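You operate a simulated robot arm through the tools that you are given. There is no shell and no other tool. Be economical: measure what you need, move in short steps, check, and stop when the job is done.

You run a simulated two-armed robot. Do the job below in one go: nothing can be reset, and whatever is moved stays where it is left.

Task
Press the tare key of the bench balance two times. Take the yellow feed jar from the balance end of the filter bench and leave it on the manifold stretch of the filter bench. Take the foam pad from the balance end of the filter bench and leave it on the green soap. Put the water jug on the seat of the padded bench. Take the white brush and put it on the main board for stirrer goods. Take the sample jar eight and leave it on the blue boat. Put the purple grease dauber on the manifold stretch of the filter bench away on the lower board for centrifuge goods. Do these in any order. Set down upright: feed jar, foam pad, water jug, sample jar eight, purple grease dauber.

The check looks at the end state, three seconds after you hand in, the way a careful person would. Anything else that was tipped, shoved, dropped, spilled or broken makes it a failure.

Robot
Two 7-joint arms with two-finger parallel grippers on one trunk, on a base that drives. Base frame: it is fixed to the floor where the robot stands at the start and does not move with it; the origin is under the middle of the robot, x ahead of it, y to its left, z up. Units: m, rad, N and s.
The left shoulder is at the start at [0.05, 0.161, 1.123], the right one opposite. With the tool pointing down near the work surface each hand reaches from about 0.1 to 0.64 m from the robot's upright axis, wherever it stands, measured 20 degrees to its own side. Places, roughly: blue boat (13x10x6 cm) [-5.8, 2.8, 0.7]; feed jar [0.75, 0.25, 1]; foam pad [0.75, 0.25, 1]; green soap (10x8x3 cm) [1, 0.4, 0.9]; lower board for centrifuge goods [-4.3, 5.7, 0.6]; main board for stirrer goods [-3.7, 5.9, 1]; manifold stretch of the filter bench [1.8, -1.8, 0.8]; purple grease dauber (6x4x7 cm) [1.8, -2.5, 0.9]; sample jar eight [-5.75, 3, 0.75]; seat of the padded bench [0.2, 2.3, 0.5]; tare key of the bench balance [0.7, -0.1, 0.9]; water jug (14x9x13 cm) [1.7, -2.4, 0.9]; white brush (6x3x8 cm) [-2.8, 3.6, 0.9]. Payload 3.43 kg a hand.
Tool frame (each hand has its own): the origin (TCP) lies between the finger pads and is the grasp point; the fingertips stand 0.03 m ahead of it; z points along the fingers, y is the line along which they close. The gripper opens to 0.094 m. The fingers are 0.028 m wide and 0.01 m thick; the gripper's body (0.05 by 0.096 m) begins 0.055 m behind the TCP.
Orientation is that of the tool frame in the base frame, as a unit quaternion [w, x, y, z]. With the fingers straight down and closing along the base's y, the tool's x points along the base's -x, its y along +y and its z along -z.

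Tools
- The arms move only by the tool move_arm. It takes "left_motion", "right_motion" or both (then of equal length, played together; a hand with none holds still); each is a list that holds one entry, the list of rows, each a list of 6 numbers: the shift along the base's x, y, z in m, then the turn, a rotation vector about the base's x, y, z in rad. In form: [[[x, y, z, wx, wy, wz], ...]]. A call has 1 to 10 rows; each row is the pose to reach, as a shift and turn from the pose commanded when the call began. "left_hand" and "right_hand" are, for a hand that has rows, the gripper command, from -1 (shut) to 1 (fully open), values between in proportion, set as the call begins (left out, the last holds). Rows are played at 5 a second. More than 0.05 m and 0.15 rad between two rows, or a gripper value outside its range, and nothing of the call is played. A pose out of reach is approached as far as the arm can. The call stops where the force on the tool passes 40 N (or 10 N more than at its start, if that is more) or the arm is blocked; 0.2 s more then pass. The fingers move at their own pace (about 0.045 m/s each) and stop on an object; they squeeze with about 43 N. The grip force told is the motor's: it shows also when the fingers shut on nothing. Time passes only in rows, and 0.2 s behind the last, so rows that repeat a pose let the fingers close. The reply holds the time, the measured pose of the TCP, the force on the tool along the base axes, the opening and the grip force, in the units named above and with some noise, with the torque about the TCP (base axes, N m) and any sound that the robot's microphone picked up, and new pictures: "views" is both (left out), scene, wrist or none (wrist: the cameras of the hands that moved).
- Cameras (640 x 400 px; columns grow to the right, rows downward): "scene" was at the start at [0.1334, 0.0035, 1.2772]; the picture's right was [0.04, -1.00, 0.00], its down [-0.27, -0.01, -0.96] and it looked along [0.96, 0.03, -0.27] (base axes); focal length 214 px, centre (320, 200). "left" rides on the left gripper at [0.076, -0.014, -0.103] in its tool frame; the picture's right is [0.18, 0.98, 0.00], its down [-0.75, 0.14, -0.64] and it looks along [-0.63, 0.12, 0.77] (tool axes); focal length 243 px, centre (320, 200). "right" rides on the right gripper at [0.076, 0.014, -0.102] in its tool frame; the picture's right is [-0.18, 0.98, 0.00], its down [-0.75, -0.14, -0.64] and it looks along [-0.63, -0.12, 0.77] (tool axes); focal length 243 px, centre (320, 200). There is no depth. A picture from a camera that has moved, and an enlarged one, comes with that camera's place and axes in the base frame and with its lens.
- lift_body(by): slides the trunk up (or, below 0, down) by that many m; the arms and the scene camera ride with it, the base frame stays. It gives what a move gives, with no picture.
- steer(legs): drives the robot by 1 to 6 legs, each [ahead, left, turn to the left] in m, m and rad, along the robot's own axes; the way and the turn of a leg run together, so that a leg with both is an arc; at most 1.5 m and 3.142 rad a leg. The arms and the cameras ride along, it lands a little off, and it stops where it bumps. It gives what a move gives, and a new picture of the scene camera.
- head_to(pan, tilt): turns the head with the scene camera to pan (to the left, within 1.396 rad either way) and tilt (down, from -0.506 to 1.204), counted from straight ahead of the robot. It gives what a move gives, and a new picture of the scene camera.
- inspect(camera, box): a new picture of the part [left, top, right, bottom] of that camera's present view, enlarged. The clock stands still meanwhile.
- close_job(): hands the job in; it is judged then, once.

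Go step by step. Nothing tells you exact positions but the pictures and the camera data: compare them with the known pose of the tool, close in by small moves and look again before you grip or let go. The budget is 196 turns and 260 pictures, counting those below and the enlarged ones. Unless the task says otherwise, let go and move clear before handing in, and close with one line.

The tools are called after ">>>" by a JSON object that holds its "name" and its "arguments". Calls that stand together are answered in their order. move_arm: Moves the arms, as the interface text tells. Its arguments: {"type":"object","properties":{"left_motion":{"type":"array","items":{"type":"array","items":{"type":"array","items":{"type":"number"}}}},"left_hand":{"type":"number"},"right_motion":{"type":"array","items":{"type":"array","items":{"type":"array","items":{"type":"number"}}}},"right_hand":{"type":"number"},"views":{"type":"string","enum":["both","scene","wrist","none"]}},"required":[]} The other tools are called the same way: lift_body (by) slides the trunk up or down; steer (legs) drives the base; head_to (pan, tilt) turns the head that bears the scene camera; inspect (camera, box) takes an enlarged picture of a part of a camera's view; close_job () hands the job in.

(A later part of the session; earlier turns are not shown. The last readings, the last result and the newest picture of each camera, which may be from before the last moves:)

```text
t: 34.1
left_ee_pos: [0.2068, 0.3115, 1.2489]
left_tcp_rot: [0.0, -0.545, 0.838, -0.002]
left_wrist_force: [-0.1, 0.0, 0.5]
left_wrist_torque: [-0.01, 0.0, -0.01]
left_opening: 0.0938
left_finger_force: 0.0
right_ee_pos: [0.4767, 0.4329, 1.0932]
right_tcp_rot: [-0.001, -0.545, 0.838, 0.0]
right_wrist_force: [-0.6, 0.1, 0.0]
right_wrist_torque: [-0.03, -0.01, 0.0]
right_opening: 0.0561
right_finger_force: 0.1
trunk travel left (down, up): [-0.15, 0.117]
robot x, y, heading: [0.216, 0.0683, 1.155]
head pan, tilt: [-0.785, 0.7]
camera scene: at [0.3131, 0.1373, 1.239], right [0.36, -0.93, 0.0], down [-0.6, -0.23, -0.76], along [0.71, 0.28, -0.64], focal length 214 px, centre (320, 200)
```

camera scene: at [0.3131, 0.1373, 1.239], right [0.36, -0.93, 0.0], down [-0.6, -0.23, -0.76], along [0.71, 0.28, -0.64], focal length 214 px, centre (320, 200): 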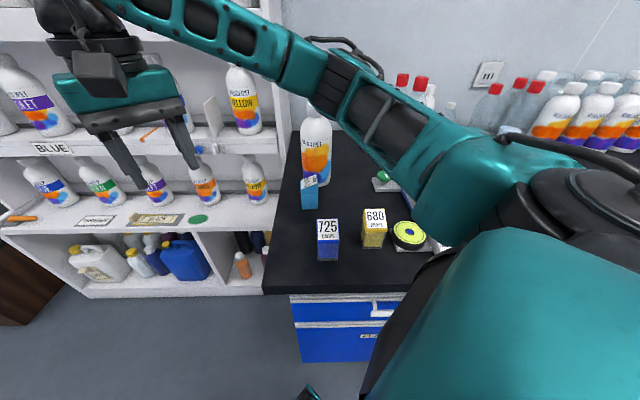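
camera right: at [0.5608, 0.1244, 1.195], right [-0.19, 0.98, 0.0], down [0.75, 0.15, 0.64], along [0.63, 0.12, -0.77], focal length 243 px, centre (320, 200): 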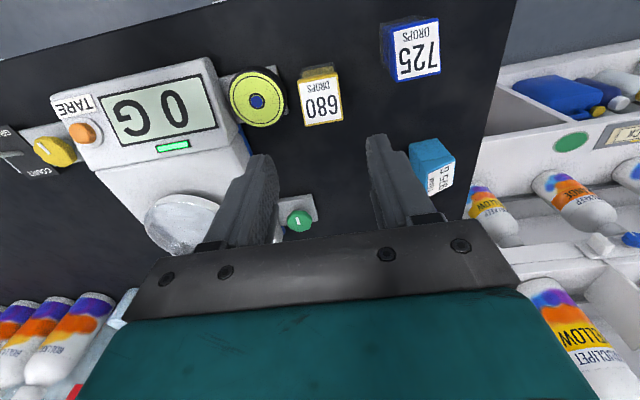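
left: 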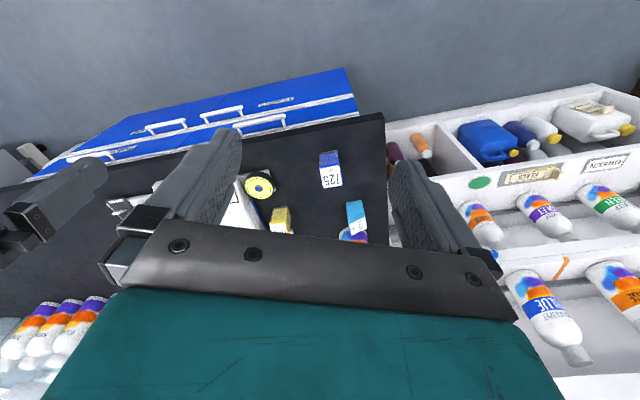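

The hand swung clear even though the tuck was refused. I now bring the right hand back over the bench, turning it square, to view the pad.

>>> {"name": "move_arm", "arguments": {"right_motion": [[[0.01, -0.035, 0.01, 0, 0, -0.13], [0.02, -0.07, 0.02, 0, 0, -0.26], [0.035, -0.1, 0.03, 0, 0, -0.39], [0.05, -0.13, 0.04, 0, 0, -0.52], [0.07, -0.15, 0.045, 0, 0, -0.65], [0.083, -0.163, 0.05, 0, 0, -0.775], [0.083, -0.163, 0.05, 0, 0, -0.775]]], "right_hand": 1}}

```text
t: 35.7
left_ee_pos: [0.2053, 0.3099, 1.2493]
left_tcp_rot: [-0.001, -0.545, 0.839, -0.001]
left_wrist_force: [-0.3, -0.1, -0.2]
left_wrist_torque: [0.0, 0.01, 0.01]
left_opening: 0.0939
left_finger_force: 0.2
right_ee_pos: [0.5595, 0.2702, 1.1429]
right_tcp_rot: [0.0, -0.188, 0.982, 0.0]
right_wrist_force: [0.1, 0.2, 0.1]
right_wrist_torque: [0.05, 0.02, 0.0]
right_opening: 0.0937
right_finger_force: 0.1
trunk travel left (down, up): [-0.15, 0.117]
robot x, y, heading: [0.2147, 0.0706, 1.155]
head pan, tilt: [-0.785, 0.7]
camera scene: at [0.3131, 0.1374, 1.239], right [0.36, -0.93, 0.0], down [-0.6, -0.23, -0.76], along [0.71, 0.27, -0.64], focal length 214 px, centre (320, 200)
camera right: at [0.4831, 0.2551, 1.2447], right [-0.19, 0.98, 0.0], down [0.75, 0.15, 0.64], along [0.63, 0.12, -0.77], focal length 243 px, centre (320, 200)
```

scene: 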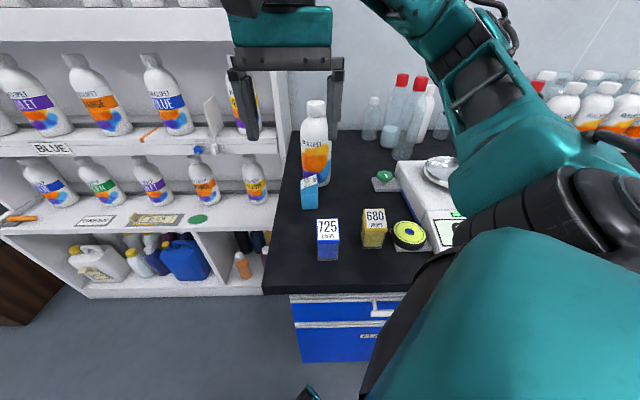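
right: 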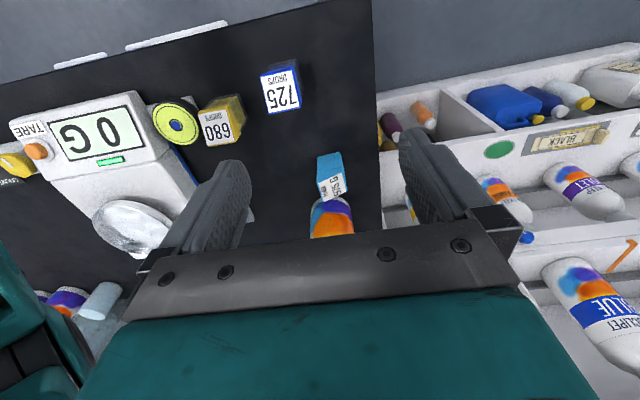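

>>> {"name": "inspect", "arguments": {"camera": "right", "box": [280, 130, 390, 240]}}

>>> {"name": "inspect", "arguments": {"camera": "scene", "box": [270, 90, 350, 220]}}

```text
3.64 times, centred on (335, 185) of right
camera zoom: at [0.4831, 0.2551, 1.2447], right [-0.19, 0.98, 0.0], down [0.75, 0.15, 0.64], along [0.63, 0.12, -0.77], focal length 882 px, centre (266, 254)
```

zoom: 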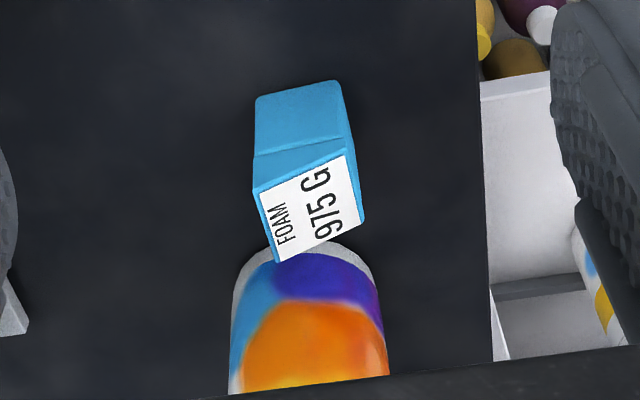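

```text
3.08 times, centred on (310, 155) of scene
camera zoom: at [0.3131, 0.1374, 1.239], right [0.36, -0.93, 0.0], down [-0.6, -0.23, -0.76], along [0.71, 0.27, -0.64], focal length 660 px, centre (351, 338)
```

zoom: 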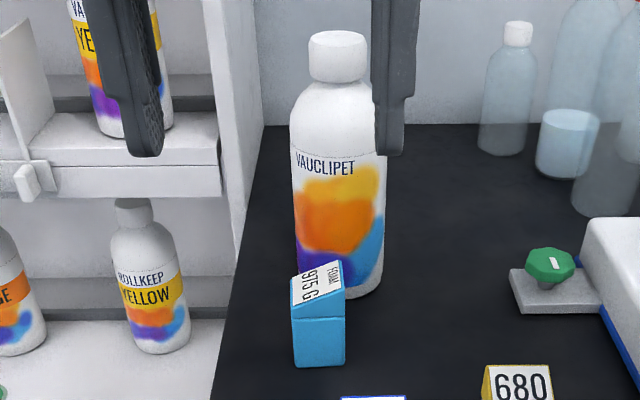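

The foam's top is at about (0.715, 0.320, 0.925), square to the bench. I nudge the base closer to gain reach.

>>> {"name": "steer", "arguments": {"legs": [[0.036, -0.035, 0]]}}

```text
t: 36.7
left_ee_pos: [0.2336, 0.3206, 1.2481]
left_tcp_rot: [-0.001, -0.545, 0.839, -0.001]
left_wrist_force: [0.3, -0.6, 0.1]
left_wrist_torque: [-0.01, 0.0, -0.02]
left_opening: 0.0941
left_finger_force: 0.0
right_ee_pos: [0.5867, 0.2826, 1.1434]
right_tcp_rot: [-0.001, -0.187, 0.982, -0.001]
right_wrist_force: [-0.4, -0.2, -0.8]
right_wrist_torque: [0.0, -0.03, -0.01]
right_opening: 0.094
right_finger_force: 0.1
trunk travel left (down, up): [-0.15, 0.117]
robot x, y, heading: [0.2464, 0.0825, 1.154]
head pan, tilt: [-0.785, 0.7]
stopped in leg 1: the robot was blocked; the commanded pose is now the measured one
camera scene: at [0.3396, 0.1481, 1.2391], right [0.36, -0.93, 0.0], down [-0.6, -0.23, -0.77], along [0.71, 0.28, -0.64], focal length 214 px, centre (320, 200)
```

scene: 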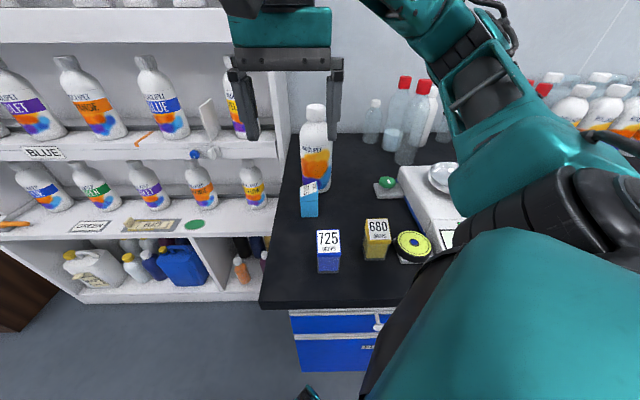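

>>> {"name": "move_arm", "arguments": {"right_motion": [[[0.03, -0.035, 0, 0, 0, 0.1], [0.06, -0.07, 0, 0, 0, 0.2], [0.09, -0.1, 0, 0, 0, 0.3], [0.13, -0.12, 0, 0, 0, 0.4], [0.17, -0.125, 0, 0, 0, 0.5], [0.21, -0.125, 0, 0, 0, 0.6], [0.21, -0.125, 0, 0, 0, 0.6]]], "views": "wrist"}}

```text
t: 38.3
left_ee_pos: [0.234, 0.3229, 1.2492]
left_tcp_rot: [0.0, -0.545, 0.838, -0.001]
left_wrist_force: [0.0, -0.5, 0.3]
left_wrist_torque: [0.03, 0.0, 0.0]
left_opening: 0.0944
left_finger_force: 0.0
right_ee_pos: [0.8052, 0.2011, 1.1356]
right_tcp_rot: [0.0, -0.47, 0.883, -0.002]
right_wrist_force: [-1.0, -0.4, -0.1]
right_wrist_torque: [0.02, 0.0, 0.02]
right_opening: 0.0942
right_finger_force: 0.1
right hand out of reach, approached as far as the arm can: row 3, 4, 5, 6, 7
trunk travel left (down, up): [-0.15, 0.117]
robot x, y, heading: [0.2453, 0.0811, 1.15]
head pan, tilt: [-0.785, 0.7]
camera right: at [0.7507, 0.1453, 1.2369], right [-0.71, 0.7, 0.0], down [0.54, 0.55, 0.64], along [0.45, 0.46, -0.77], focal length 243 px, centre (320, 200)
```

right: 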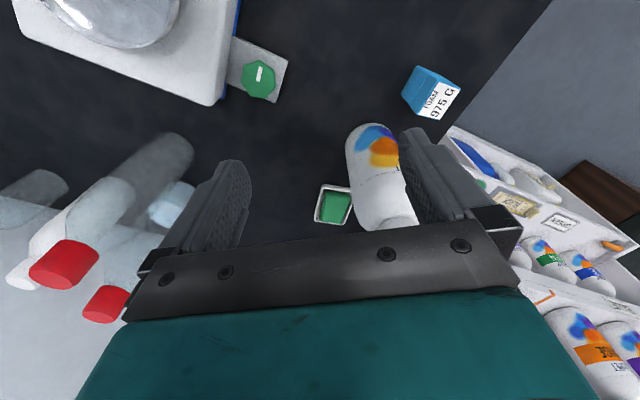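

The soap (in a white dish) is at about (0.95, 0.395), behind the bottle. Plan: grip the pad with the tool tilted forward, and set it down with the hand yawed so the wrist comes in from the right of the bottle. First bring the hand back square near the pad.

>>> {"name": "move_arm", "arguments": {"right_motion": [[[-0.03, 0.025, 0, 0, 0, -0.1], [-0.06, 0.05, 0, 0, 0, -0.2], [-0.09, 0.08, 0, 0, 0, -0.3], [-0.12, 0.1, 0, 0, 0, -0.4], [-0.15, 0.125, 0, 0, 0, -0.5], [-0.18, 0.13, 0, 0, 0, -0.6], [-0.18, 0.13, -0.03, 0, 0, -0.6]]], "right_hand": 0.4, "views": "none"}}

```text
t: 39.9
left_ee_pos: [0.2347, 0.3216, 1.2487]
left_tcp_rot: [-0.002, -0.545, 0.839, -0.001]
left_wrist_force: [-0.2, 1.0, 0.2]
left_wrist_torque: [0.02, 0.0, -0.02]
left_opening: 0.0941
left_finger_force: 0.1
right_ee_pos: [0.6262, 0.3304, 1.103]
right_tcp_rot: [0.0, -0.186, 0.983, -0.001]
right_wrist_force: [-0.2, 0.2, 0.4]
right_wrist_torque: [-0.01, 0.03, 0.02]
right_opening: 0.0658
right_finger_force: 0.1
trunk travel left (down, up): [-0.15, 0.117]
robot x, y, heading: [0.2462, 0.0827, 1.152]
head pan, tilt: [-0.785, 0.7]
```

>>> {"name": "move_arm", "arguments": {"right_motion": [[[0.004, -0.01, 0, 0.045, -0.111, 0], [0.008, -0.02, -0.02, 0.09, -0.223, 0], [0.014, -0.03, -0.05, 0.134, -0.334, 0], [0.02, -0.035, -0.08, 0.179, -0.446, 0], [0.026, -0.035, -0.103, 0.224, -0.557, 0], [0.026, -0.035, -0.103, 0.224, -0.557, 0]]], "views": "both"}}

```text
t: 41.3
left_ee_pos: [0.2344, 0.322, 1.2489]
left_tcp_rot: [-0.001, -0.544, 0.839, -0.002]
left_wrist_force: [0.5, 0.3, 0.4]
left_wrist_torque: [-0.02, -0.04, 0.01]
left_opening: 0.0942
left_finger_force: 0.1
right_ee_pos: [0.6497, 0.2952, 1.0009]
right_tcp_rot: [0.291, -0.179, 0.938, 0.056]
right_wrist_force: [-0.5, 0.4, -0.6]
right_wrist_torque: [0.0, 0.02, -0.03]
right_opening: 0.0657
right_finger_force: 0.0
trunk travel left (down, up): [-0.15, 0.117]
robot x, y, heading: [0.2473, 0.0824, 1.152]
head pan, tilt: [-0.785, 0.7]
camera scene: at [0.3407, 0.1485, 1.239], right [0.36, -0.93, 0.0], down [-0.6, -0.23, -0.76], along [0.71, 0.27, -0.64], focal length 214 px, centre (320, 200)
camera right: at [0.5323, 0.2626, 1.0416], right [-0.22, 0.97, 0.11], down [0.29, -0.04, 0.96], along [0.93, 0.24, -0.28], focal length 243 px, centre (320, 200)
```

scene: 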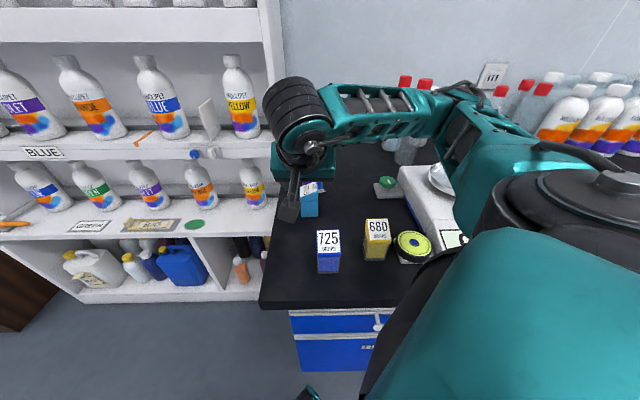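
right: 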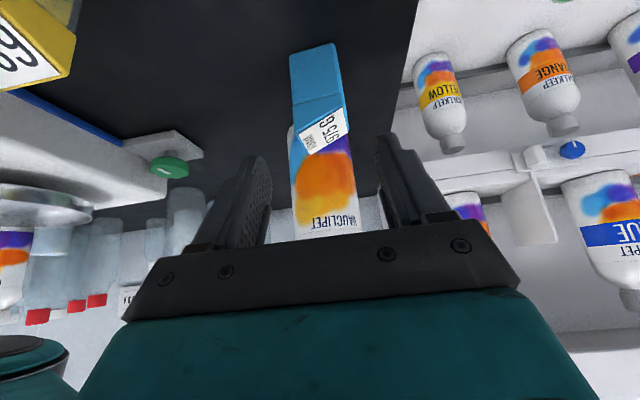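

>>> {"name": "move_arm", "arguments": {"right_motion": [[[0.016, 0.006, -0.025, 0, 0, 0], [0.032, 0.012, -0.05, 0, 0, 0], [0.048, 0.018, -0.075, 0, 0, 0], [0.065, 0.024, -0.098, 0, 0, 0], [0.065, 0.024, -0.098, 0, 0, 0]]], "views": "both"}}

```text
t: 42.5
left_ee_pos: [0.2347, 0.3217, 1.249]
left_tcp_rot: [0.0, -0.545, 0.839, -0.001]
left_wrist_force: [0.7, -0.1, 0.3]
left_wrist_torque: [-0.02, 0.02, -0.01]
left_opening: 0.094
left_finger_force: 0.1
right_ee_pos: [0.7155, 0.3198, 0.9028]
right_tcp_rot: [0.29, -0.179, 0.938, 0.056]
right_wrist_force: [0.9, 0.3, 0.3]
right_wrist_torque: [-0.02, -0.02, 0.0]
right_opening: 0.0659
right_finger_force: 0.1
trunk travel left (down, up): [-0.15, 0.117]
robot x, y, heading: [0.2442, 0.0832, 1.147]
head pan, tilt: [-0.785, 0.7]
camera scene: at [0.3406, 0.1485, 1.239], right [0.36, -0.93, 0.0], down [-0.6, -0.23, -0.77], along [0.71, 0.27, -0.64], focal length 214 px, centre (320, 200)
camera right: at [0.5978, 0.2865, 0.9437], right [-0.22, 0.97, 0.11], down [0.29, -0.04, 0.96], along [0.93, 0.24, -0.28], focal length 243 px, centre (320, 200)
```

scene: 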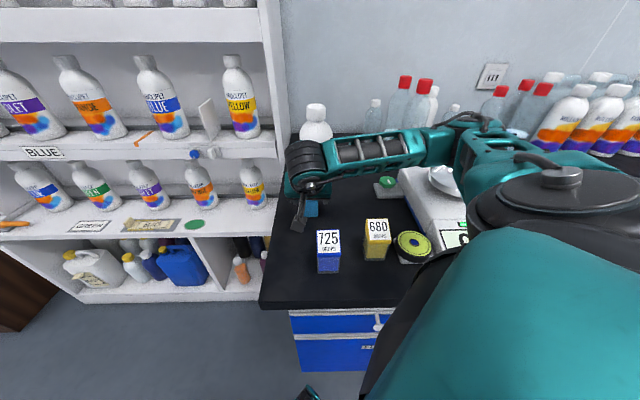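
right: 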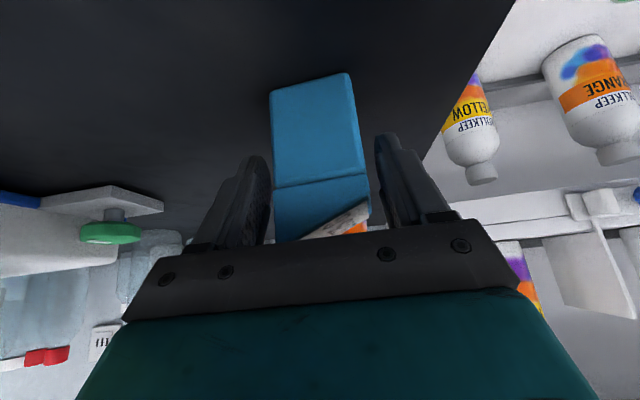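

>>> {"name": "move_arm", "arguments": {"right_motion": [[[0, 0, 0, 0, 0, 0], [0, 0, 0, 0, 0, 0], [0, 0, 0, 0, 0, 0], [0, 0, 0.02, 0, 0, 0], [-0.01, -0.005, 0.05, 0, 0, 0], [-0.02, -0.01, 0.08, 0, 0, 0]]], "right_hand": -1, "views": "both"}}

```text
t: 43.9
left_ee_pos: [0.2341, 0.3221, 1.2481]
left_tcp_rot: [-0.001, -0.545, 0.839, -0.002]
left_wrist_force: [-0.5, -0.1, -0.2]
left_wrist_torque: [-0.01, 0.01, -0.01]
left_opening: 0.0941
left_finger_force: 0.1
right_ee_pos: [0.6966, 0.3092, 0.9825]
right_tcp_rot: [0.289, -0.179, 0.939, 0.056]
right_wrist_force: [0.4, -0.6, -1.9]
right_wrist_torque: [0.0, 0.0, -0.05]
right_opening: 0.0482
right_finger_force: 43.2
trunk travel left (down, up): [-0.15, 0.117]
robot x, y, heading: [0.2438, 0.0841, 1.152]
head pan, tilt: [-0.785, 0.7]
camera scene: at [0.3406, 0.1485, 1.239], right [0.36, -0.93, 0.0], down [-0.6, -0.23, -0.77], along [0.71, 0.27, -0.64], focal length 214 px, centre (320, 200)
camera right: at [0.5791, 0.2766, 1.0229], right [-0.22, 0.97, 0.1], down [0.29, -0.04, 0.95], along [0.93, 0.24, -0.28], focal length 243 px, centre (320, 200)
```

scene: 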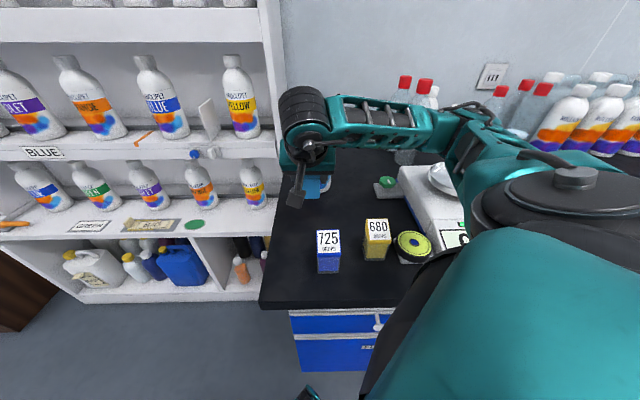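
right: 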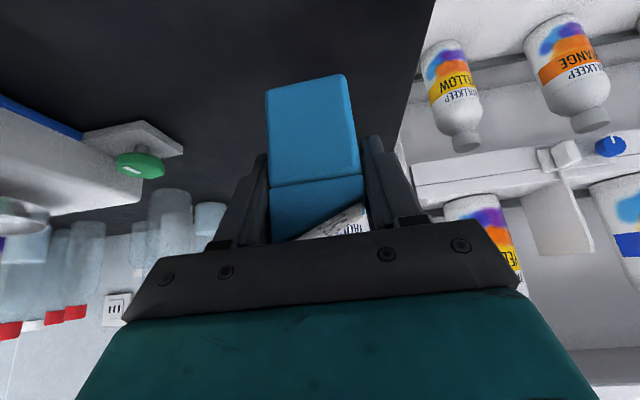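

Pad held. I carry it right of the bottle and yaw the hand so the wrist stays on the right side.

>>> {"name": "move_arm", "arguments": {"right_motion": [[[0.015, -0.04, 0.01, 0, 0, 0], [0.03, -0.08, 0.02, 0, 0, 0], [0.045, -0.11, 0.02, 0, 0, 0.14], [0.07, -0.12, 0.02, 0, 0, 0.28], [0.1, -0.12, 0.02, 0, 0, 0.42], [0.1, -0.12, 0.02, 0, 0, 0.56], [0.1, -0.12, 0.02, 0, 0, 0.7], [0.1, -0.12, 0.02, 0, 0, 0.84], [0.1, -0.12, 0.02, 0, 0, 0.98], [0.1, -0.12, 0.02, 0, 0, 1.12]]], "views": "both"}}

```text
t: 46.1
left_ee_pos: [0.2348, 0.3209, 1.2492]
left_tcp_rot: [0.0, -0.545, 0.839, -0.001]
left_wrist_force: [-0.5, -0.3, -0.5]
left_wrist_torque: [0.0, 0.0, 0.0]
left_opening: 0.0941
left_finger_force: 0.1
right_ee_pos: [0.7554, 0.2392, 1.0093]
right_tcp_rot: [0.223, -0.612, 0.733, 0.195]
right_wrist_force: [-0.4, -0.3, -1.1]
right_wrist_torque: [0.0, 0.0, 0.06]
right_opening: 0.0482
right_finger_force: 42.9
right hand out of reach, approached as far as the arm can: row 3, 9, 10
trunk travel left (down, up): [-0.15, 0.117]
robot x, y, heading: [0.2483, 0.0815, 1.153]
head pan, tilt: [-0.785, 0.7]
camera scene: at [0.3407, 0.1478, 1.239], right [0.36, -0.93, 0.0], down [-0.6, -0.23, -0.77], along [0.71, 0.28, -0.64], focal length 214 px, centre (320, 200)
camera right: at [0.7203, 0.1216, 1.0492], right [-0.94, 0.32, 0.11], down [0.2, 0.23, 0.95], along [0.28, 0.92, -0.28], focal length 243 px, centre (320, 200)
```

scene: 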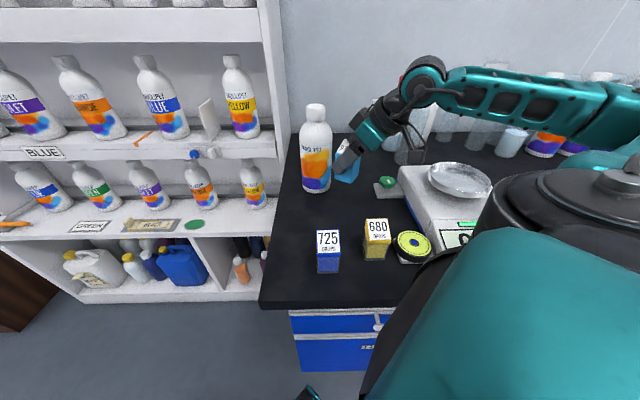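
right: 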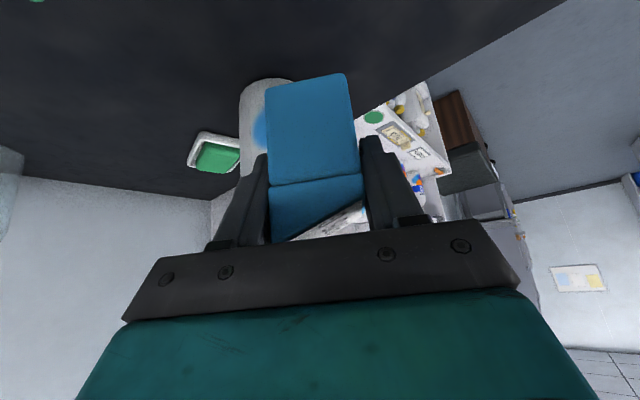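

>>> {"name": "move_arm", "arguments": {"right_motion": [[[0.04, 0, 0, 0, 0, 0], [0.08, 0.0, 0, 0, 0, 0], [0.12, 0.01, -0.01, 0, 0, 0], [0.165, 0.02, -0.02, 0, 0, 0], [0.165, 0.02, -0.02, 0, 0, 0]]], "views": "both"}}

```text
t: 46.8
left_ee_pos: [0.2339, 0.3209, 1.2482]
left_tcp_rot: [-0.001, -0.544, 0.839, -0.001]
left_wrist_force: [0.1, -0.2, 0.3]
left_wrist_torque: [0.02, -0.02, -0.03]
left_opening: 0.0941
left_finger_force: 0.1
right_ee_pos: [0.7913, 0.272, 1.0047]
right_tcp_rot: [0.216, -0.609, 0.74, 0.187]
right_wrist_force: [0.0, -4.7, -1.3]
right_wrist_torque: [0.12, -0.05, -0.07]
right_opening: 0.0479
right_finger_force: 42.6
right hand out of reach, approached as far as the arm can: row 1, 2, 3
trunk travel left (down, up): [-0.15, 0.117]
robot x, y, heading: [0.2474, 0.0814, 1.152]
head pan, tilt: [-0.785, 0.7]
stopped in row 3 (right hand): the force on the tool passed its limit at 89 N (the readings are from after the stop); the commanded pose is now the measured one
camera scene: at [0.3407, 0.1482, 1.239], right [0.36, -0.93, 0.0], down [-0.6, -0.23, -0.76], along [0.71, 0.27, -0.64], focal length 214 px, centre (320, 200)
camera right: at [0.7552, 0.1548, 1.0488], right [-0.93, 0.34, 0.11], down [0.2, 0.25, 0.95], along [0.29, 0.91, -0.3], focal length 243 px, centre (320, 200)
```

scene: 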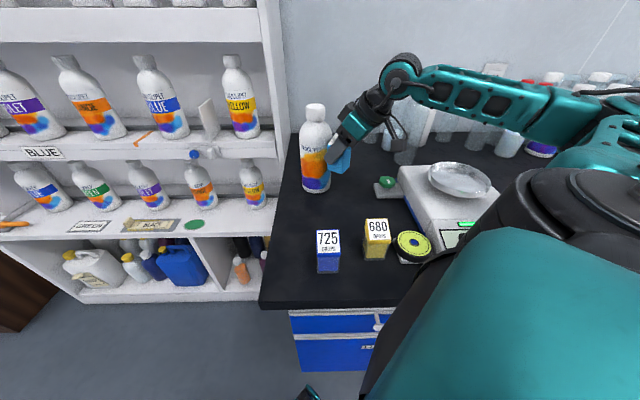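
right: 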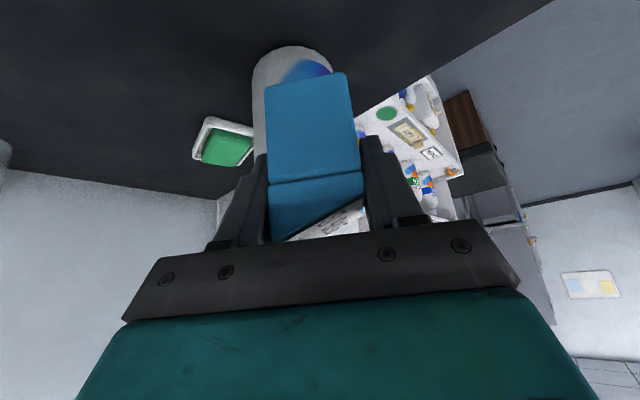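

The arm drifted off its path at a joint limit and the pad touched the bottle. I back straight off and check the bottle.

>>> {"name": "move_arm", "arguments": {"right_motion": [[[-0.02, -0.03, 0, 0, 0, 0], [-0.035, -0.06, 0, 0, 0, -0.1], [-0.04, -0.08, 0, 0, 0, -0.2], [-0.04, -0.09, 0.0, 0, 0, -0.3], [-0.04, -0.09, 0.0, 0, 0, -0.4], [-0.04, -0.09, 0.0, 0, 0, -0.5], [-0.04, -0.09, 0.0, 0, 0, -0.6]]], "views": "both"}}

>>> {"name": "inspect", "arguments": {"camera": "scene", "box": [270, 90, 350, 220]}}

```text
t: 48.4
left_ee_pos: [0.2349, 0.3214, 1.2486]
left_tcp_rot: [-0.001, -0.545, 0.839, -0.002]
left_wrist_force: [0.6, 0.4, 0.5]
left_wrist_torque: [0.01, 0.0, 0.02]
left_opening: 0.0939
left_finger_force: 0.0
right_ee_pos: [0.7513, 0.1815, 1.0061]
right_tcp_rot: [0.262, -0.363, 0.887, 0.113]
right_wrist_force: [-0.6, -0.1, -1.4]
right_wrist_torque: [0.02, -0.03, 0.02]
right_opening: 0.0479
right_finger_force: 43.1
trunk travel left (down, up): [-0.15, 0.117]
robot x, y, heading: [0.2429, 0.0813, 1.147]
head pan, tilt: [-0.785, 0.7]
camera scene: at [0.3408, 0.1485, 1.2389], right [0.36, -0.93, 0.0], down [-0.6, -0.23, -0.76], along [0.71, 0.27, -0.64], focal length 214 px, centre (320, 200)
camera right: at [0.6571, 0.1058, 1.0494], right [-0.58, 0.81, 0.11], down [0.31, 0.09, 0.95], along [0.75, 0.59, -0.3], focal length 243 px, centre (320, 200)
```

scene: 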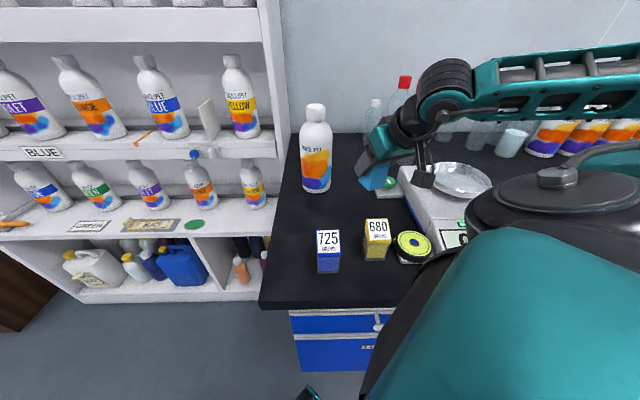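
right: 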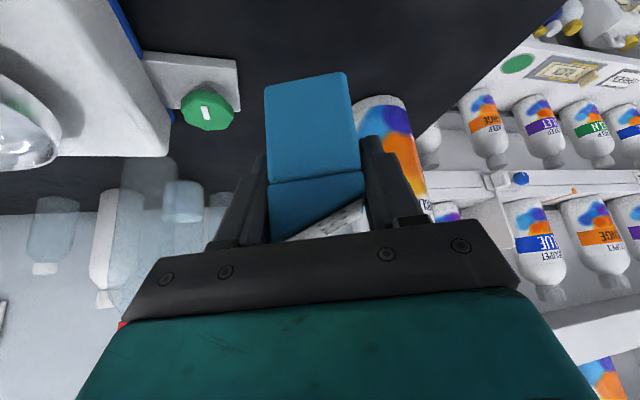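

```text
3.08 times, centred on (310, 155) of scene
camera zoom: at [0.3408, 0.1485, 1.2389], right [0.36, -0.93, 0.0], down [-0.6, -0.23, -0.76], along [0.71, 0.27, -0.64], focal length 660 px, centre (351, 338)
```

zoom: 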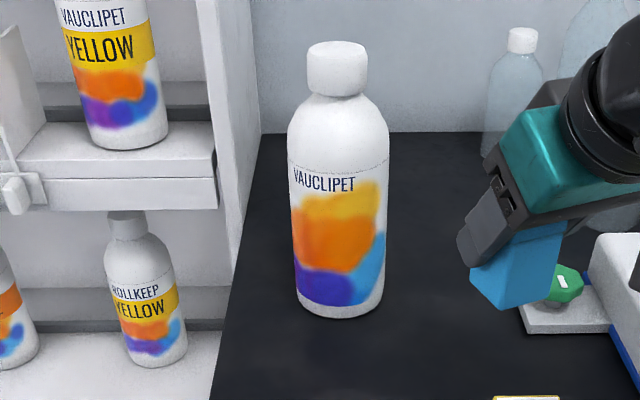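

The bottle stands unmoved. The steep tilt won't clear it, so I set the pad down on the free spot and regrip with less tilt.

>>> {"name": "move_arm", "arguments": {"right_motion": [[[0.01, 0.02, -0.03, 0, 0, 0], [0.02, 0.04, -0.06, 0, 0, 0], [0.02, 0.04, -0.09, 0, 0, 0], [0.02, 0.04, -0.1, 0, 0, 0], [0.02, 0.04, -0.104, 0, 0, 0]]], "views": "wrist"}}

```text
t: 49.6
left_ee_pos: [0.2335, 0.3214, 1.249]
left_tcp_rot: [0.0, -0.545, 0.838, -0.001]
left_wrist_force: [-0.2, -0.1, -0.7]
left_wrist_torque: [-0.01, -0.02, 0.02]
left_opening: 0.0943
left_finger_force: 0.0
right_ee_pos: [0.7722, 0.2224, 0.9034]
right_tcp_rot: [0.266, -0.363, 0.886, 0.114]
right_wrist_force: [0.0, -3.3, 11.4]
right_wrist_torque: [-0.16, -0.38, -0.12]
right_opening: 0.048
right_finger_force: 43.1
trunk travel left (down, up): [-0.15, 0.117]
robot x, y, heading: [0.2494, 0.0818, 1.151]
head pan, tilt: [-0.785, 0.7]
camera right: at [0.6776, 0.1462, 0.9468], right [-0.58, 0.8, 0.11], down [0.3, 0.08, 0.95], along [0.76, 0.59, -0.29], focal length 243 px, centre (320, 200)
```

right: 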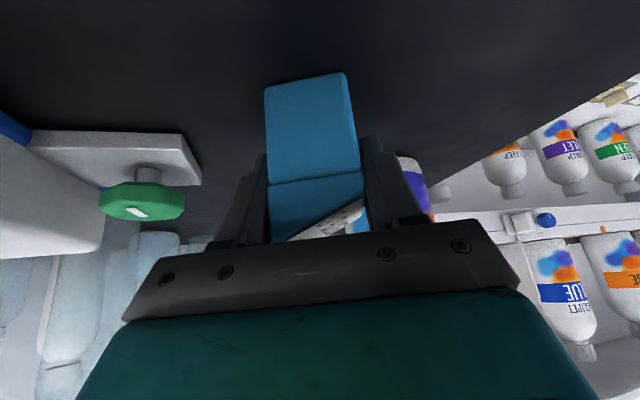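

>>> {"name": "move_arm", "arguments": {"right_motion": [[[0, 0, 0, 0, 0, 0], [0, 0, 0, 0, 0, 0], [-0.016, -0.015, 0.035, 0, 0, 0], [-0.032, -0.031, 0.07, 0, 0, 0], [-0.04, -0.039, 0.1, -0.05, 0.052, 0], [-0.03, -0.03, 0.12, -0.1, 0.104, 0], [-0.02, -0.02, 0.13, -0.15, 0.156, 0], [0, 0, 0.13, -0.202, 0.208, 0]]], "right_hand": 0.4, "views": "both"}}

```text
t: 51.4
left_ee_pos: [0.236, 0.3217, 1.2488]
left_tcp_rot: [-0.001, -0.544, 0.839, -0.002]
left_wrist_force: [0.2, -0.1, -0.1]
left_wrist_torque: [0.04, 0.03, -0.02]
left_opening: 0.0938
left_finger_force: 0.0
right_ee_pos: [0.7716, 0.2223, 1.0329]
right_tcp_rot: [0.13, -0.375, 0.916, 0.062]
right_wrist_force: [0.0, 0.5, -0.7]
right_wrist_torque: [-0.01, 0.02, 0.0]
right_opening: 0.0658
right_finger_force: 0.1
right hand out of reach, approached as far as the arm can: row 4, 5
trunk travel left (down, up): [-0.15, 0.117]
robot x, y, heading: [0.2453, 0.0767, 1.154]
head pan, tilt: [-0.785, 0.7]
camera scene: at [0.3413, 0.1487, 1.2388], right [0.36, -0.93, 0.0], down [-0.6, -0.23, -0.76], along [0.71, 0.27, -0.65], focal length 214 px, centre (320, 200)
camera right: at [0.69, 0.1573, 1.1076], right [-0.56, 0.82, 0.07], down [0.49, 0.27, 0.83], along [0.66, 0.5, -0.56], focal length 243 px, centre (320, 200)
```

scene: 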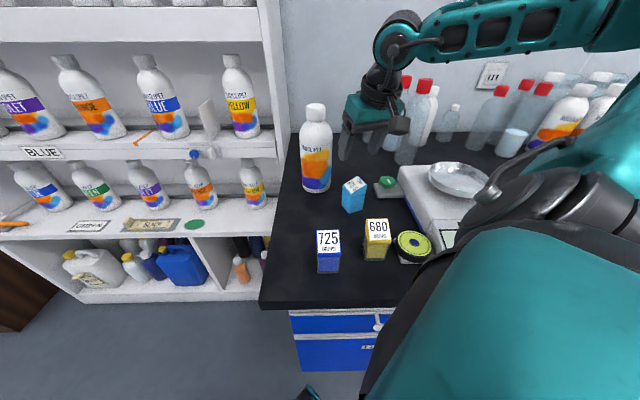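
right: 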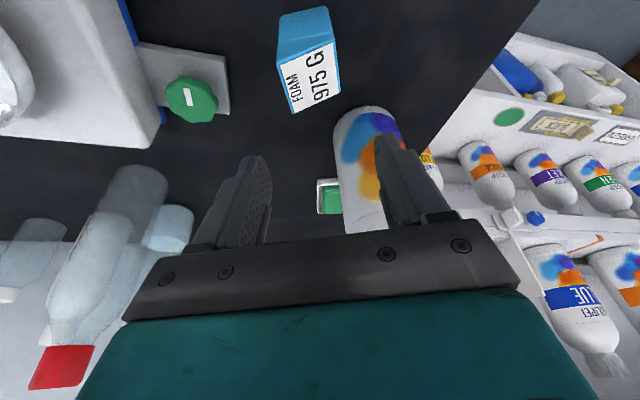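

>>> {"name": "move_arm", "arguments": {"right_motion": [[[0.045, 0.01, 0.01, 0, 0, 0], [0.09, 0.015, 0.02, 0, 0, -0.05], [0.13, 0.02, 0.02, 0, 0, -0.1], [0.145, 0.06, 0.02, 0, 0, -0.15], [0.16, 0.1, 0.02, 0, 0, -0.17], [0.175, 0.14, 0.02, 0, 0, -0.17], [0.18, 0.165, 0.02, 0, 0, -0.17], [0.18, 0.165, 0.02, 0, 0, -0.17]]], "views": "both"}}

```text
t: 53.2
left_ee_pos: [0.2345, 0.3226, 1.2491]
left_tcp_rot: [-0.001, -0.545, 0.838, -0.002]
left_wrist_force: [-0.1, 0.2, -0.1]
left_wrist_torque: [0.01, -0.04, 0.03]
left_opening: 0.094
left_finger_force: 0.1
right_ee_pos: [0.9513, 0.3876, 1.0517]
right_tcp_rot: [0.137, -0.295, 0.944, 0.052]
right_wrist_force: [-0.1, -0.6, 0.2]
right_wrist_torque: [0.02, 0.0, -0.04]
right_opening: 0.0662
right_finger_force: 0.1
trunk travel left (down, up): [-0.15, 0.117]
robot x, y, heading: [0.2443, 0.08, 1.153]
head pan, tilt: [-0.785, 0.7]
camera scene: at [0.3407, 0.1481, 1.239], right [0.36, -0.93, 0.0], down [-0.6, -0.23, -0.77], along [0.71, 0.27, -0.64], focal length 214 px, centre (320, 200)
camera right: at [0.8599, 0.3383, 1.1272], right [-0.42, 0.91, 0.07], down [0.53, 0.18, 0.83], along [0.74, 0.38, -0.56], focal length 243 px, centre (320, 200)
```

scene: 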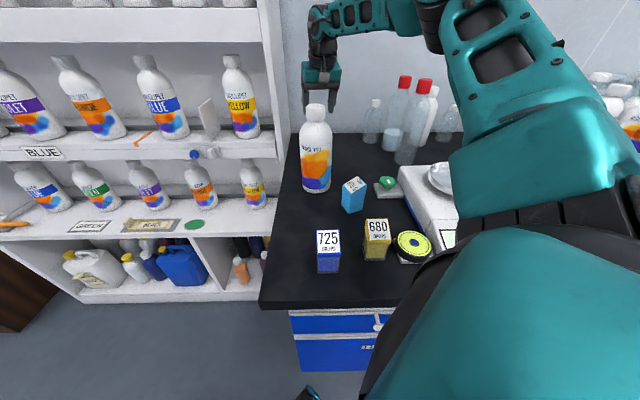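
right: 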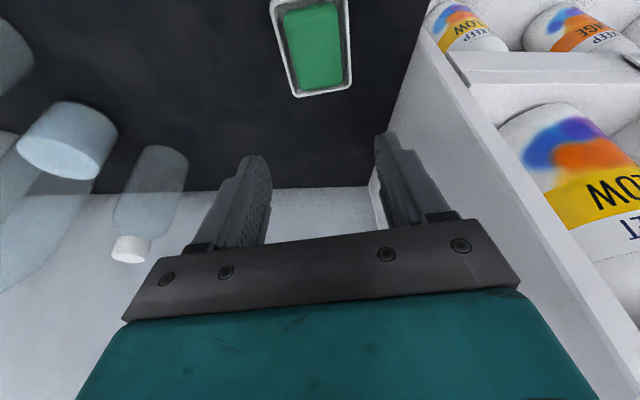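

Reach over the soap is fine with little tilt; the soap centre is at about (0.955, 0.394). I go back and regrip the pad with this tilt.

>>> {"name": "move_arm", "arguments": {"right_motion": [[[-0.005, -0.025, 0, 0, 0, 0], [-0.02, -0.065, 0, 0, 0, 0], [-0.035, -0.105, 0, 0, 0, 0.02], [-0.05, -0.145, 0, 0, 0, 0.07], [-0.09, -0.15, 0, 0, 0, 0.12], [-0.135, -0.155, -0.01, 0, 0, 0.17], [-0.18, -0.165, -0.02, 0, 0, 0.17], [-0.18, -0.165, -0.06, 0, 0, 0.17]]], "views": "wrist"}}

```text
t: 53.9
left_ee_pos: [0.2332, 0.3213, 1.249]
left_tcp_rot: [0.0, -0.545, 0.839, -0.001]
left_wrist_force: [-0.3, -0.1, -0.1]
left_wrist_torque: [0.03, -0.04, -0.05]
left_opening: 0.094
left_finger_force: 0.1
right_ee_pos: [0.9294, 0.307, 1.0558]
right_tcp_rot: [0.149, -0.291, 0.943, 0.059]
right_wrist_force: [6.3, 2.4, -0.5]
right_wrist_torque: [-0.1, 0.08, -0.26]
right_opening: 0.0649
right_finger_force: 0.0
trunk travel left (down, up): [-0.15, 0.117]
robot x, y, heading: [0.2447, 0.0822, 1.155]
head pan, tilt: [-0.785, 0.7]
stopped in row 3 (right hand): the force on the tool passed its limit at 60 N (the readings are from after the stop); the commanded pose is now the measured one
camera right: at [0.8367, 0.2553, 1.1291], right [-0.41, 0.91, 0.08], down [0.52, 0.16, 0.84], along [0.75, 0.39, -0.53], focal length 243 px, centre (320, 200)
```

right: 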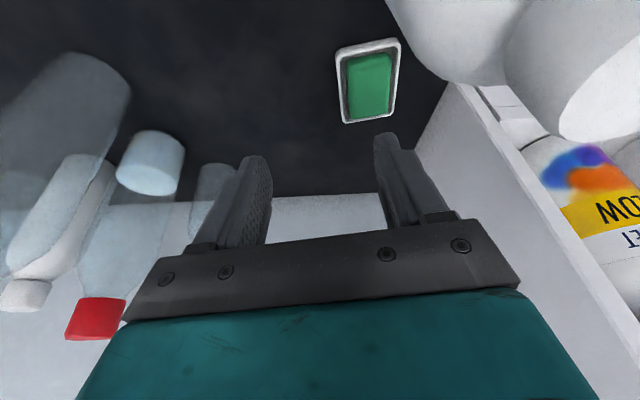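

>>> {"name": "inspect", "arguments": {"camera": "scene", "box": [250, 40, 450, 220]}}

```text
2.22 times, centred on (350, 130) of scene
camera zoom: at [0.3402, 0.1479, 1.239], right [0.36, -0.93, 0.0], down [-0.6, -0.23, -0.77], along [0.71, 0.27, -0.64], focal length 477 px, centre (253, 356)
```

zoom: 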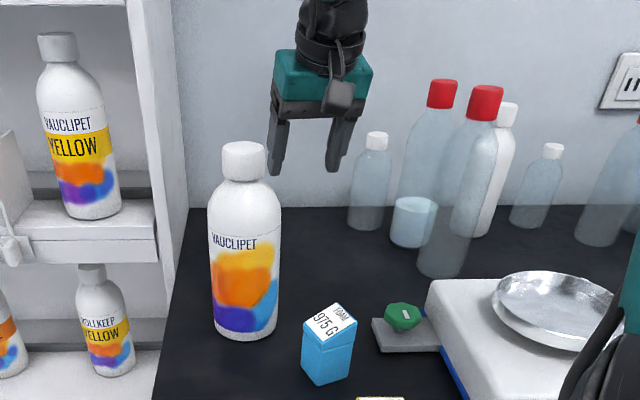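

The bottle is unmoved; the stop was probably an arm jerk. I continue slowly back toward the pad.

>>> {"name": "move_arm", "arguments": {"right_motion": [[[0, 0, 0.01, 0, 0, 0], [-0.01, -0.02, 0.02, 0, 0, 0], [-0.02, -0.04, 0.02, 0, 0, 0], [-0.04, -0.06, 0.02, 0, 0, 0.03], [-0.065, -0.07, 0.02, 0, 0, 0.06], [-0.09, -0.075, 0.01, 0, 0, 0.09], [-0.115, -0.08, 0, 0, 0, 0.12], [-0.14, -0.083, -0.01, 0, 0, 0.15], [-0.157, -0.085, -0.02, 0, 0, 0.17]]], "views": "both"}}

```text
t: 54.6
left_ee_pos: [0.2313, 0.3189, 1.2487]
left_tcp_rot: [0.001, -0.545, 0.838, -0.001]
left_wrist_force: [-0.9, -0.9, 0.9]
left_wrist_torque: [0.02, -0.06, 0.0]
left_opening: 0.094
left_finger_force: 0.1
right_ee_pos: [0.924, 0.289, 1.079]
right_tcp_rot: [0.157, -0.286, 0.943, 0.065]
right_wrist_force: [-1.2, -0.6, 1.0]
right_wrist_torque: [0.05, 0.01, -0.01]
right_opening: 0.0659
right_finger_force: 0.0
trunk travel left (down, up): [-0.15, 0.117]
robot x, y, heading: [0.2449, 0.0794, 1.157]
head pan, tilt: [-0.785, 0.7]
stopped in row 3 (right hand): the force on the tool passed its limit at 50 N (the readings are from after the stop); the commanded pose is now the measured one
camera scene: at [0.3384, 0.1465, 1.2394], right [0.36, -0.93, 0.0], down [-0.6, -0.23, -0.77], along [0.72, 0.28, -0.64], focal length 214 px, centre (320, 200)
camera right: at [0.8286, 0.2387, 1.1507], right [-0.41, 0.91, 0.09], down [0.51, 0.14, 0.85], along [0.76, 0.39, -0.52], focal length 243 px, centre (320, 200)
```

scene: 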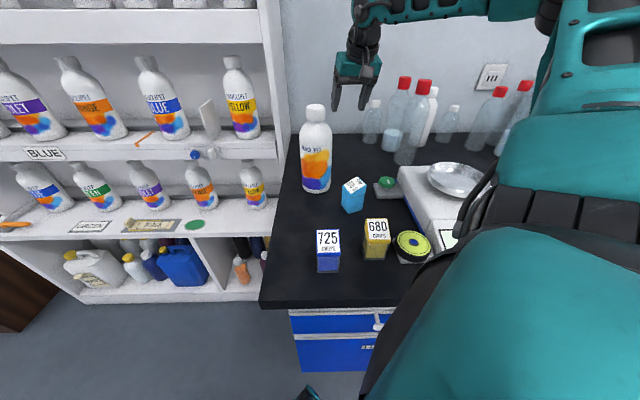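
right: 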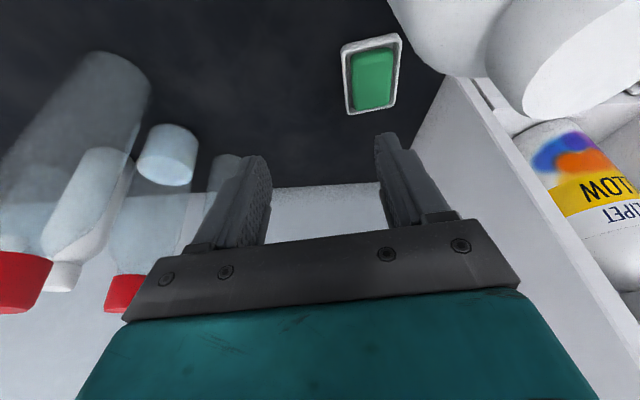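

The upper arm seems to press near my own head, which looks over that shoulder. I turn the head straight to free it, then continue slowly.

>>> {"name": "head_to", "arguments": {"pan": 0.0, "tilt": 0.7}}

>>> {"name": "move_arm", "arguments": {"right_motion": [[[0, -0.015, 0, 0, 0, 0], [-0.005, -0.03, 0, 0, 0, 0], [-0.01, -0.045, 0, 0, 0, 0]]], "views": "both"}}

```text
t: 55.7
left_ee_pos: [0.234, 0.3212, 1.2495]
left_tcp_rot: [-0.001, -0.546, 0.838, -0.002]
left_wrist_force: [0.5, 0.3, -0.1]
left_wrist_torque: [0.0, -0.05, 0.0]
left_opening: 0.0937
left_finger_force: 0.1
right_ee_pos: [0.9244, 0.2915, 1.0776]
right_tcp_rot: [0.156, -0.286, 0.943, 0.064]
right_wrist_force: [0.6, 0.1, -0.7]
right_wrist_torque: [-0.01, 0.0, 0.01]
right_opening: 0.0658
right_finger_force: 0.0
trunk travel left (down, up): [-0.15, 0.117]
robot x, y, heading: [0.2456, 0.0803, 1.153]
head pan, tilt: [0.0, 0.7]
camera scene: at [0.2959, 0.1955, 1.239], right [0.91, -0.41, 0.0], down [-0.26, -0.59, -0.77], along [0.31, 0.7, -0.64], focal length 214 px, centre (320, 200)
```

scene: 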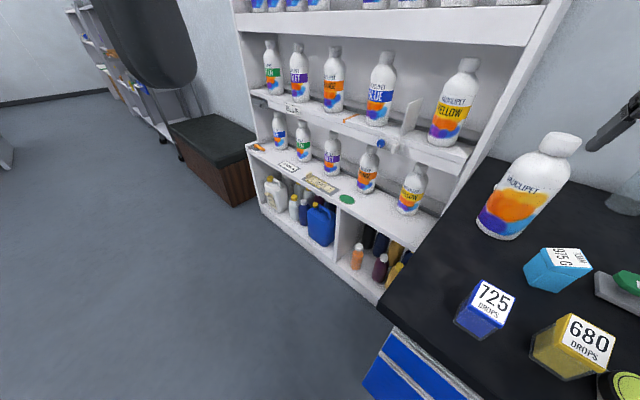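

```text
t: 56.5
left_ee_pos: [0.2335, 0.3223, 1.2484]
left_tcp_rot: [-0.001, -0.545, 0.838, -0.002]
left_wrist_force: [-0.3, 0.7, -0.4]
left_wrist_torque: [-0.01, 0.02, 0.01]
left_opening: 0.0936
left_finger_force: 0.1
right_ee_pos: [0.9162, 0.2453, 1.0764]
right_tcp_rot: [0.156, -0.285, 0.944, 0.064]
right_wrist_force: [0.2, -0.1, -0.1]
right_wrist_torque: [0.0, 0.02, -0.01]
right_opening: 0.0659
right_finger_force: 0.1
trunk travel left (down, up): [-0.15, 0.117]
robot x, y, heading: [0.2442, 0.0768, 1.154]
head pan, tilt: [0.0, 0.7]
camera scene: at [0.2958, 0.1953, 1.239], right [0.91, -0.41, 0.0], down [-0.26, -0.59, -0.77], along [0.31, 0.7, -0.64], focal length 214 px, centre (320, 200)
camera right: at [0.8217, 0.1958, 1.1483], right [-0.41, 0.91, 0.09], down [0.51, 0.14, 0.85], along [0.76, 0.39, -0.52], focal length 243 px, centre (320, 200)
```

scene: 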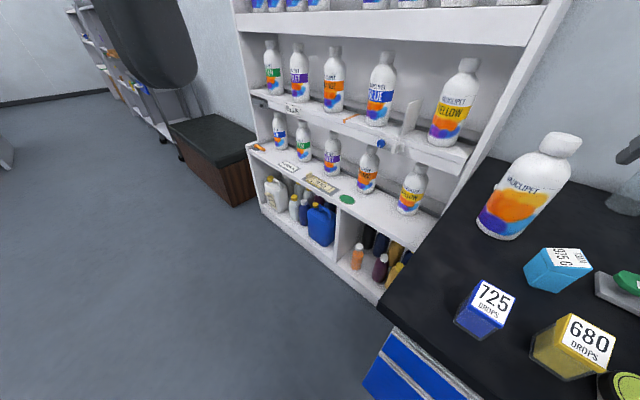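
right: 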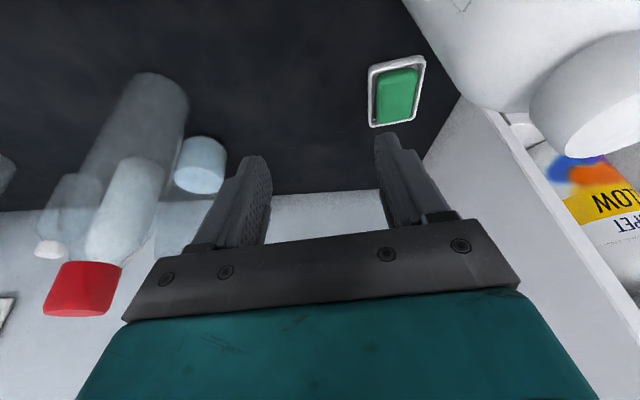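

The head was indeed in the way. I carry on to above the pad.

>>> {"name": "move_arm", "arguments": {"right_motion": [[[-0.03, -0.005, 0, 0, 0, 0.04], [-0.06, -0.01, -0.01, 0, 0, 0.08], [-0.09, -0.015, -0.02, 0, 0, 0.12], [-0.12, -0.02, -0.03, 0, 0, 0.16], [-0.15, -0.03, -0.045, 0, 0, 0.19], [-0.15, -0.03, -0.06, 0, 0, 0.19]]], "views": "wrist"}}

```text
t: 57.9
left_ee_pos: [0.2344, 0.3217, 1.2497]
left_tcp_rot: [0.0, -0.545, 0.838, -0.002]
left_wrist_force: [1.2, -0.4, -0.1]
left_wrist_torque: [-0.03, -0.03, 0.0]
left_opening: 0.0938
left_finger_force: 0.0
right_ee_pos: [0.7645, 0.2161, 1.0173]
right_tcp_rot: [0.15, -0.375, 0.912, 0.079]
right_wrist_force: [-0.6, 0.9, -0.1]
right_wrist_torque: [0.0, -0.01, -0.01]
right_opening: 0.0658
right_finger_force: 0.0
trunk travel left (down, up): [-0.15, 0.117]
robot x, y, heading: [0.2462, 0.0839, 1.156]
head pan, tilt: [0.0, 0.7]
camera right: at [0.681, 0.1486, 1.0883], right [-0.57, 0.82, 0.09], down [0.47, 0.23, 0.85], along [0.67, 0.53, -0.52], focal length 243 px, centre (320, 200)
```

right: 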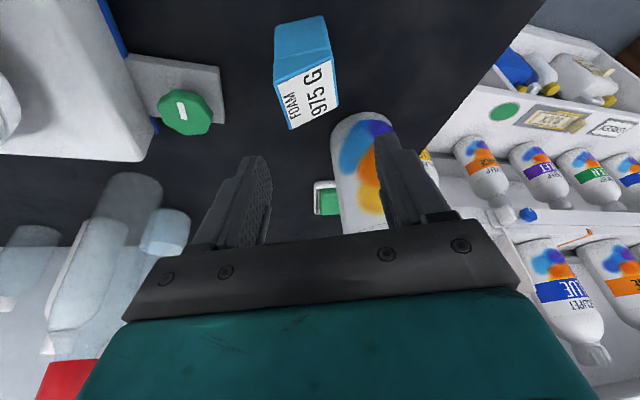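

>>> {"name": "move_arm", "arguments": {"right_motion": [[[0.004, 0.003, -0.03, 0, 0, 0], [0.008, 0.005, -0.06, 0, 0, 0], [0.008, 0.005, -0.085, 0, 0, 0], [0.008, 0.005, -0.107, 0, 0, 0], [0.008, 0.005, -0.112, 0, 0, 0]]], "views": "wrist"}}

```text
t: 59.1
left_ee_pos: [0.2343, 0.3219, 1.2486]
left_tcp_rot: [-0.001, -0.545, 0.838, -0.002]
left_wrist_force: [0.3, 0.2, -0.2]
left_wrist_torque: [-0.02, -0.03, 0.0]
left_opening: 0.094
left_finger_force: 0.1
right_ee_pos: [0.7732, 0.2201, 0.9044]
right_tcp_rot: [0.149, -0.375, 0.911, 0.079]
right_wrist_force: [-0.9, -0.8, -1.0]
right_wrist_torque: [0.03, 0.0, 0.03]
right_opening: 0.0656
right_finger_force: 0.0
trunk travel left (down, up): [-0.15, 0.117]
robot x, y, heading: [0.2464, 0.0849, 1.156]
head pan, tilt: [0.0, 0.7]
camera right: at [0.69, 0.1539, 0.9756], right [-0.57, 0.82, 0.09], down [0.47, 0.23, 0.85], along [0.67, 0.53, -0.52], focal length 243 px, centre (320, 200)
```

right: 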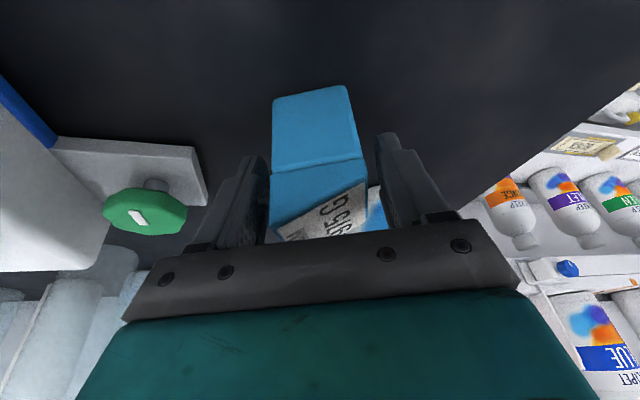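

>>> {"name": "move_arm", "arguments": {"right_motion": [[[0, 0, 0, 0, 0, 0], [0, 0, 0, 0, 0, 0], [0, 0, 0, 0, 0, 0], [0, 0, 0.04, 0, 0, 0], [0, 0, 0.08, 0, 0, 0], [0.01, 0, 0.12, 0, 0, 0], [0.03, 0, 0.15, 0, 0, 0], [0.065, 0.005, 0.165, 0, 0, -0.05], [0.1, 0.01, 0.165, 0, 0, -0.1], [0.135, 0.015, 0.165, 0, 0, -0.15]]], "right_hand": -1, "views": "wrist"}}

```text
t: 61.3
left_ee_pos: [0.2342, 0.3224, 1.2489]
left_tcp_rot: [-0.002, -0.545, 0.839, -0.001]
left_wrist_force: [-1.1, -0.7, -0.2]
left_wrist_torque: [0.01, 0.0, 0.04]
left_opening: 0.0942
left_finger_force: 0.0
right_ee_pos: [0.907, 0.2364, 1.0695]
right_tcp_rot: [0.154, -0.305, 0.938, 0.067]
right_wrist_force: [0.3, 0.7, -1.1]
right_wrist_torque: [0.0, -0.02, -0.04]
right_opening: 0.0483
right_finger_force: 43.6
trunk travel left (down, up): [-0.15, 0.117]
robot x, y, heading: [0.2414, 0.0853, 1.149]
head pan, tilt: [0.0, 0.7]
camera right: at [0.8155, 0.1821, 1.1415], right [-0.44, 0.89, 0.09], down [0.5, 0.16, 0.85], along [0.74, 0.42, -0.52], focal length 243 px, centre (320, 200)
```

right: 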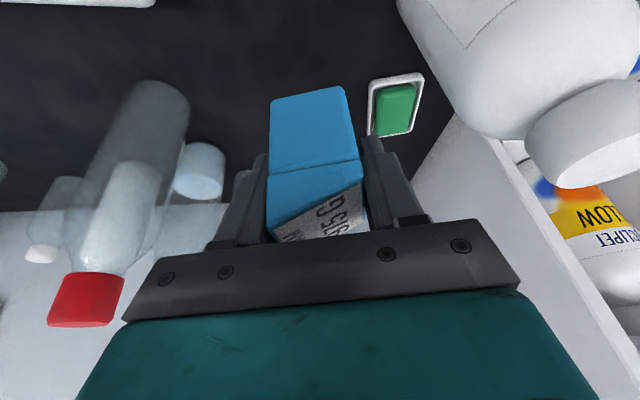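

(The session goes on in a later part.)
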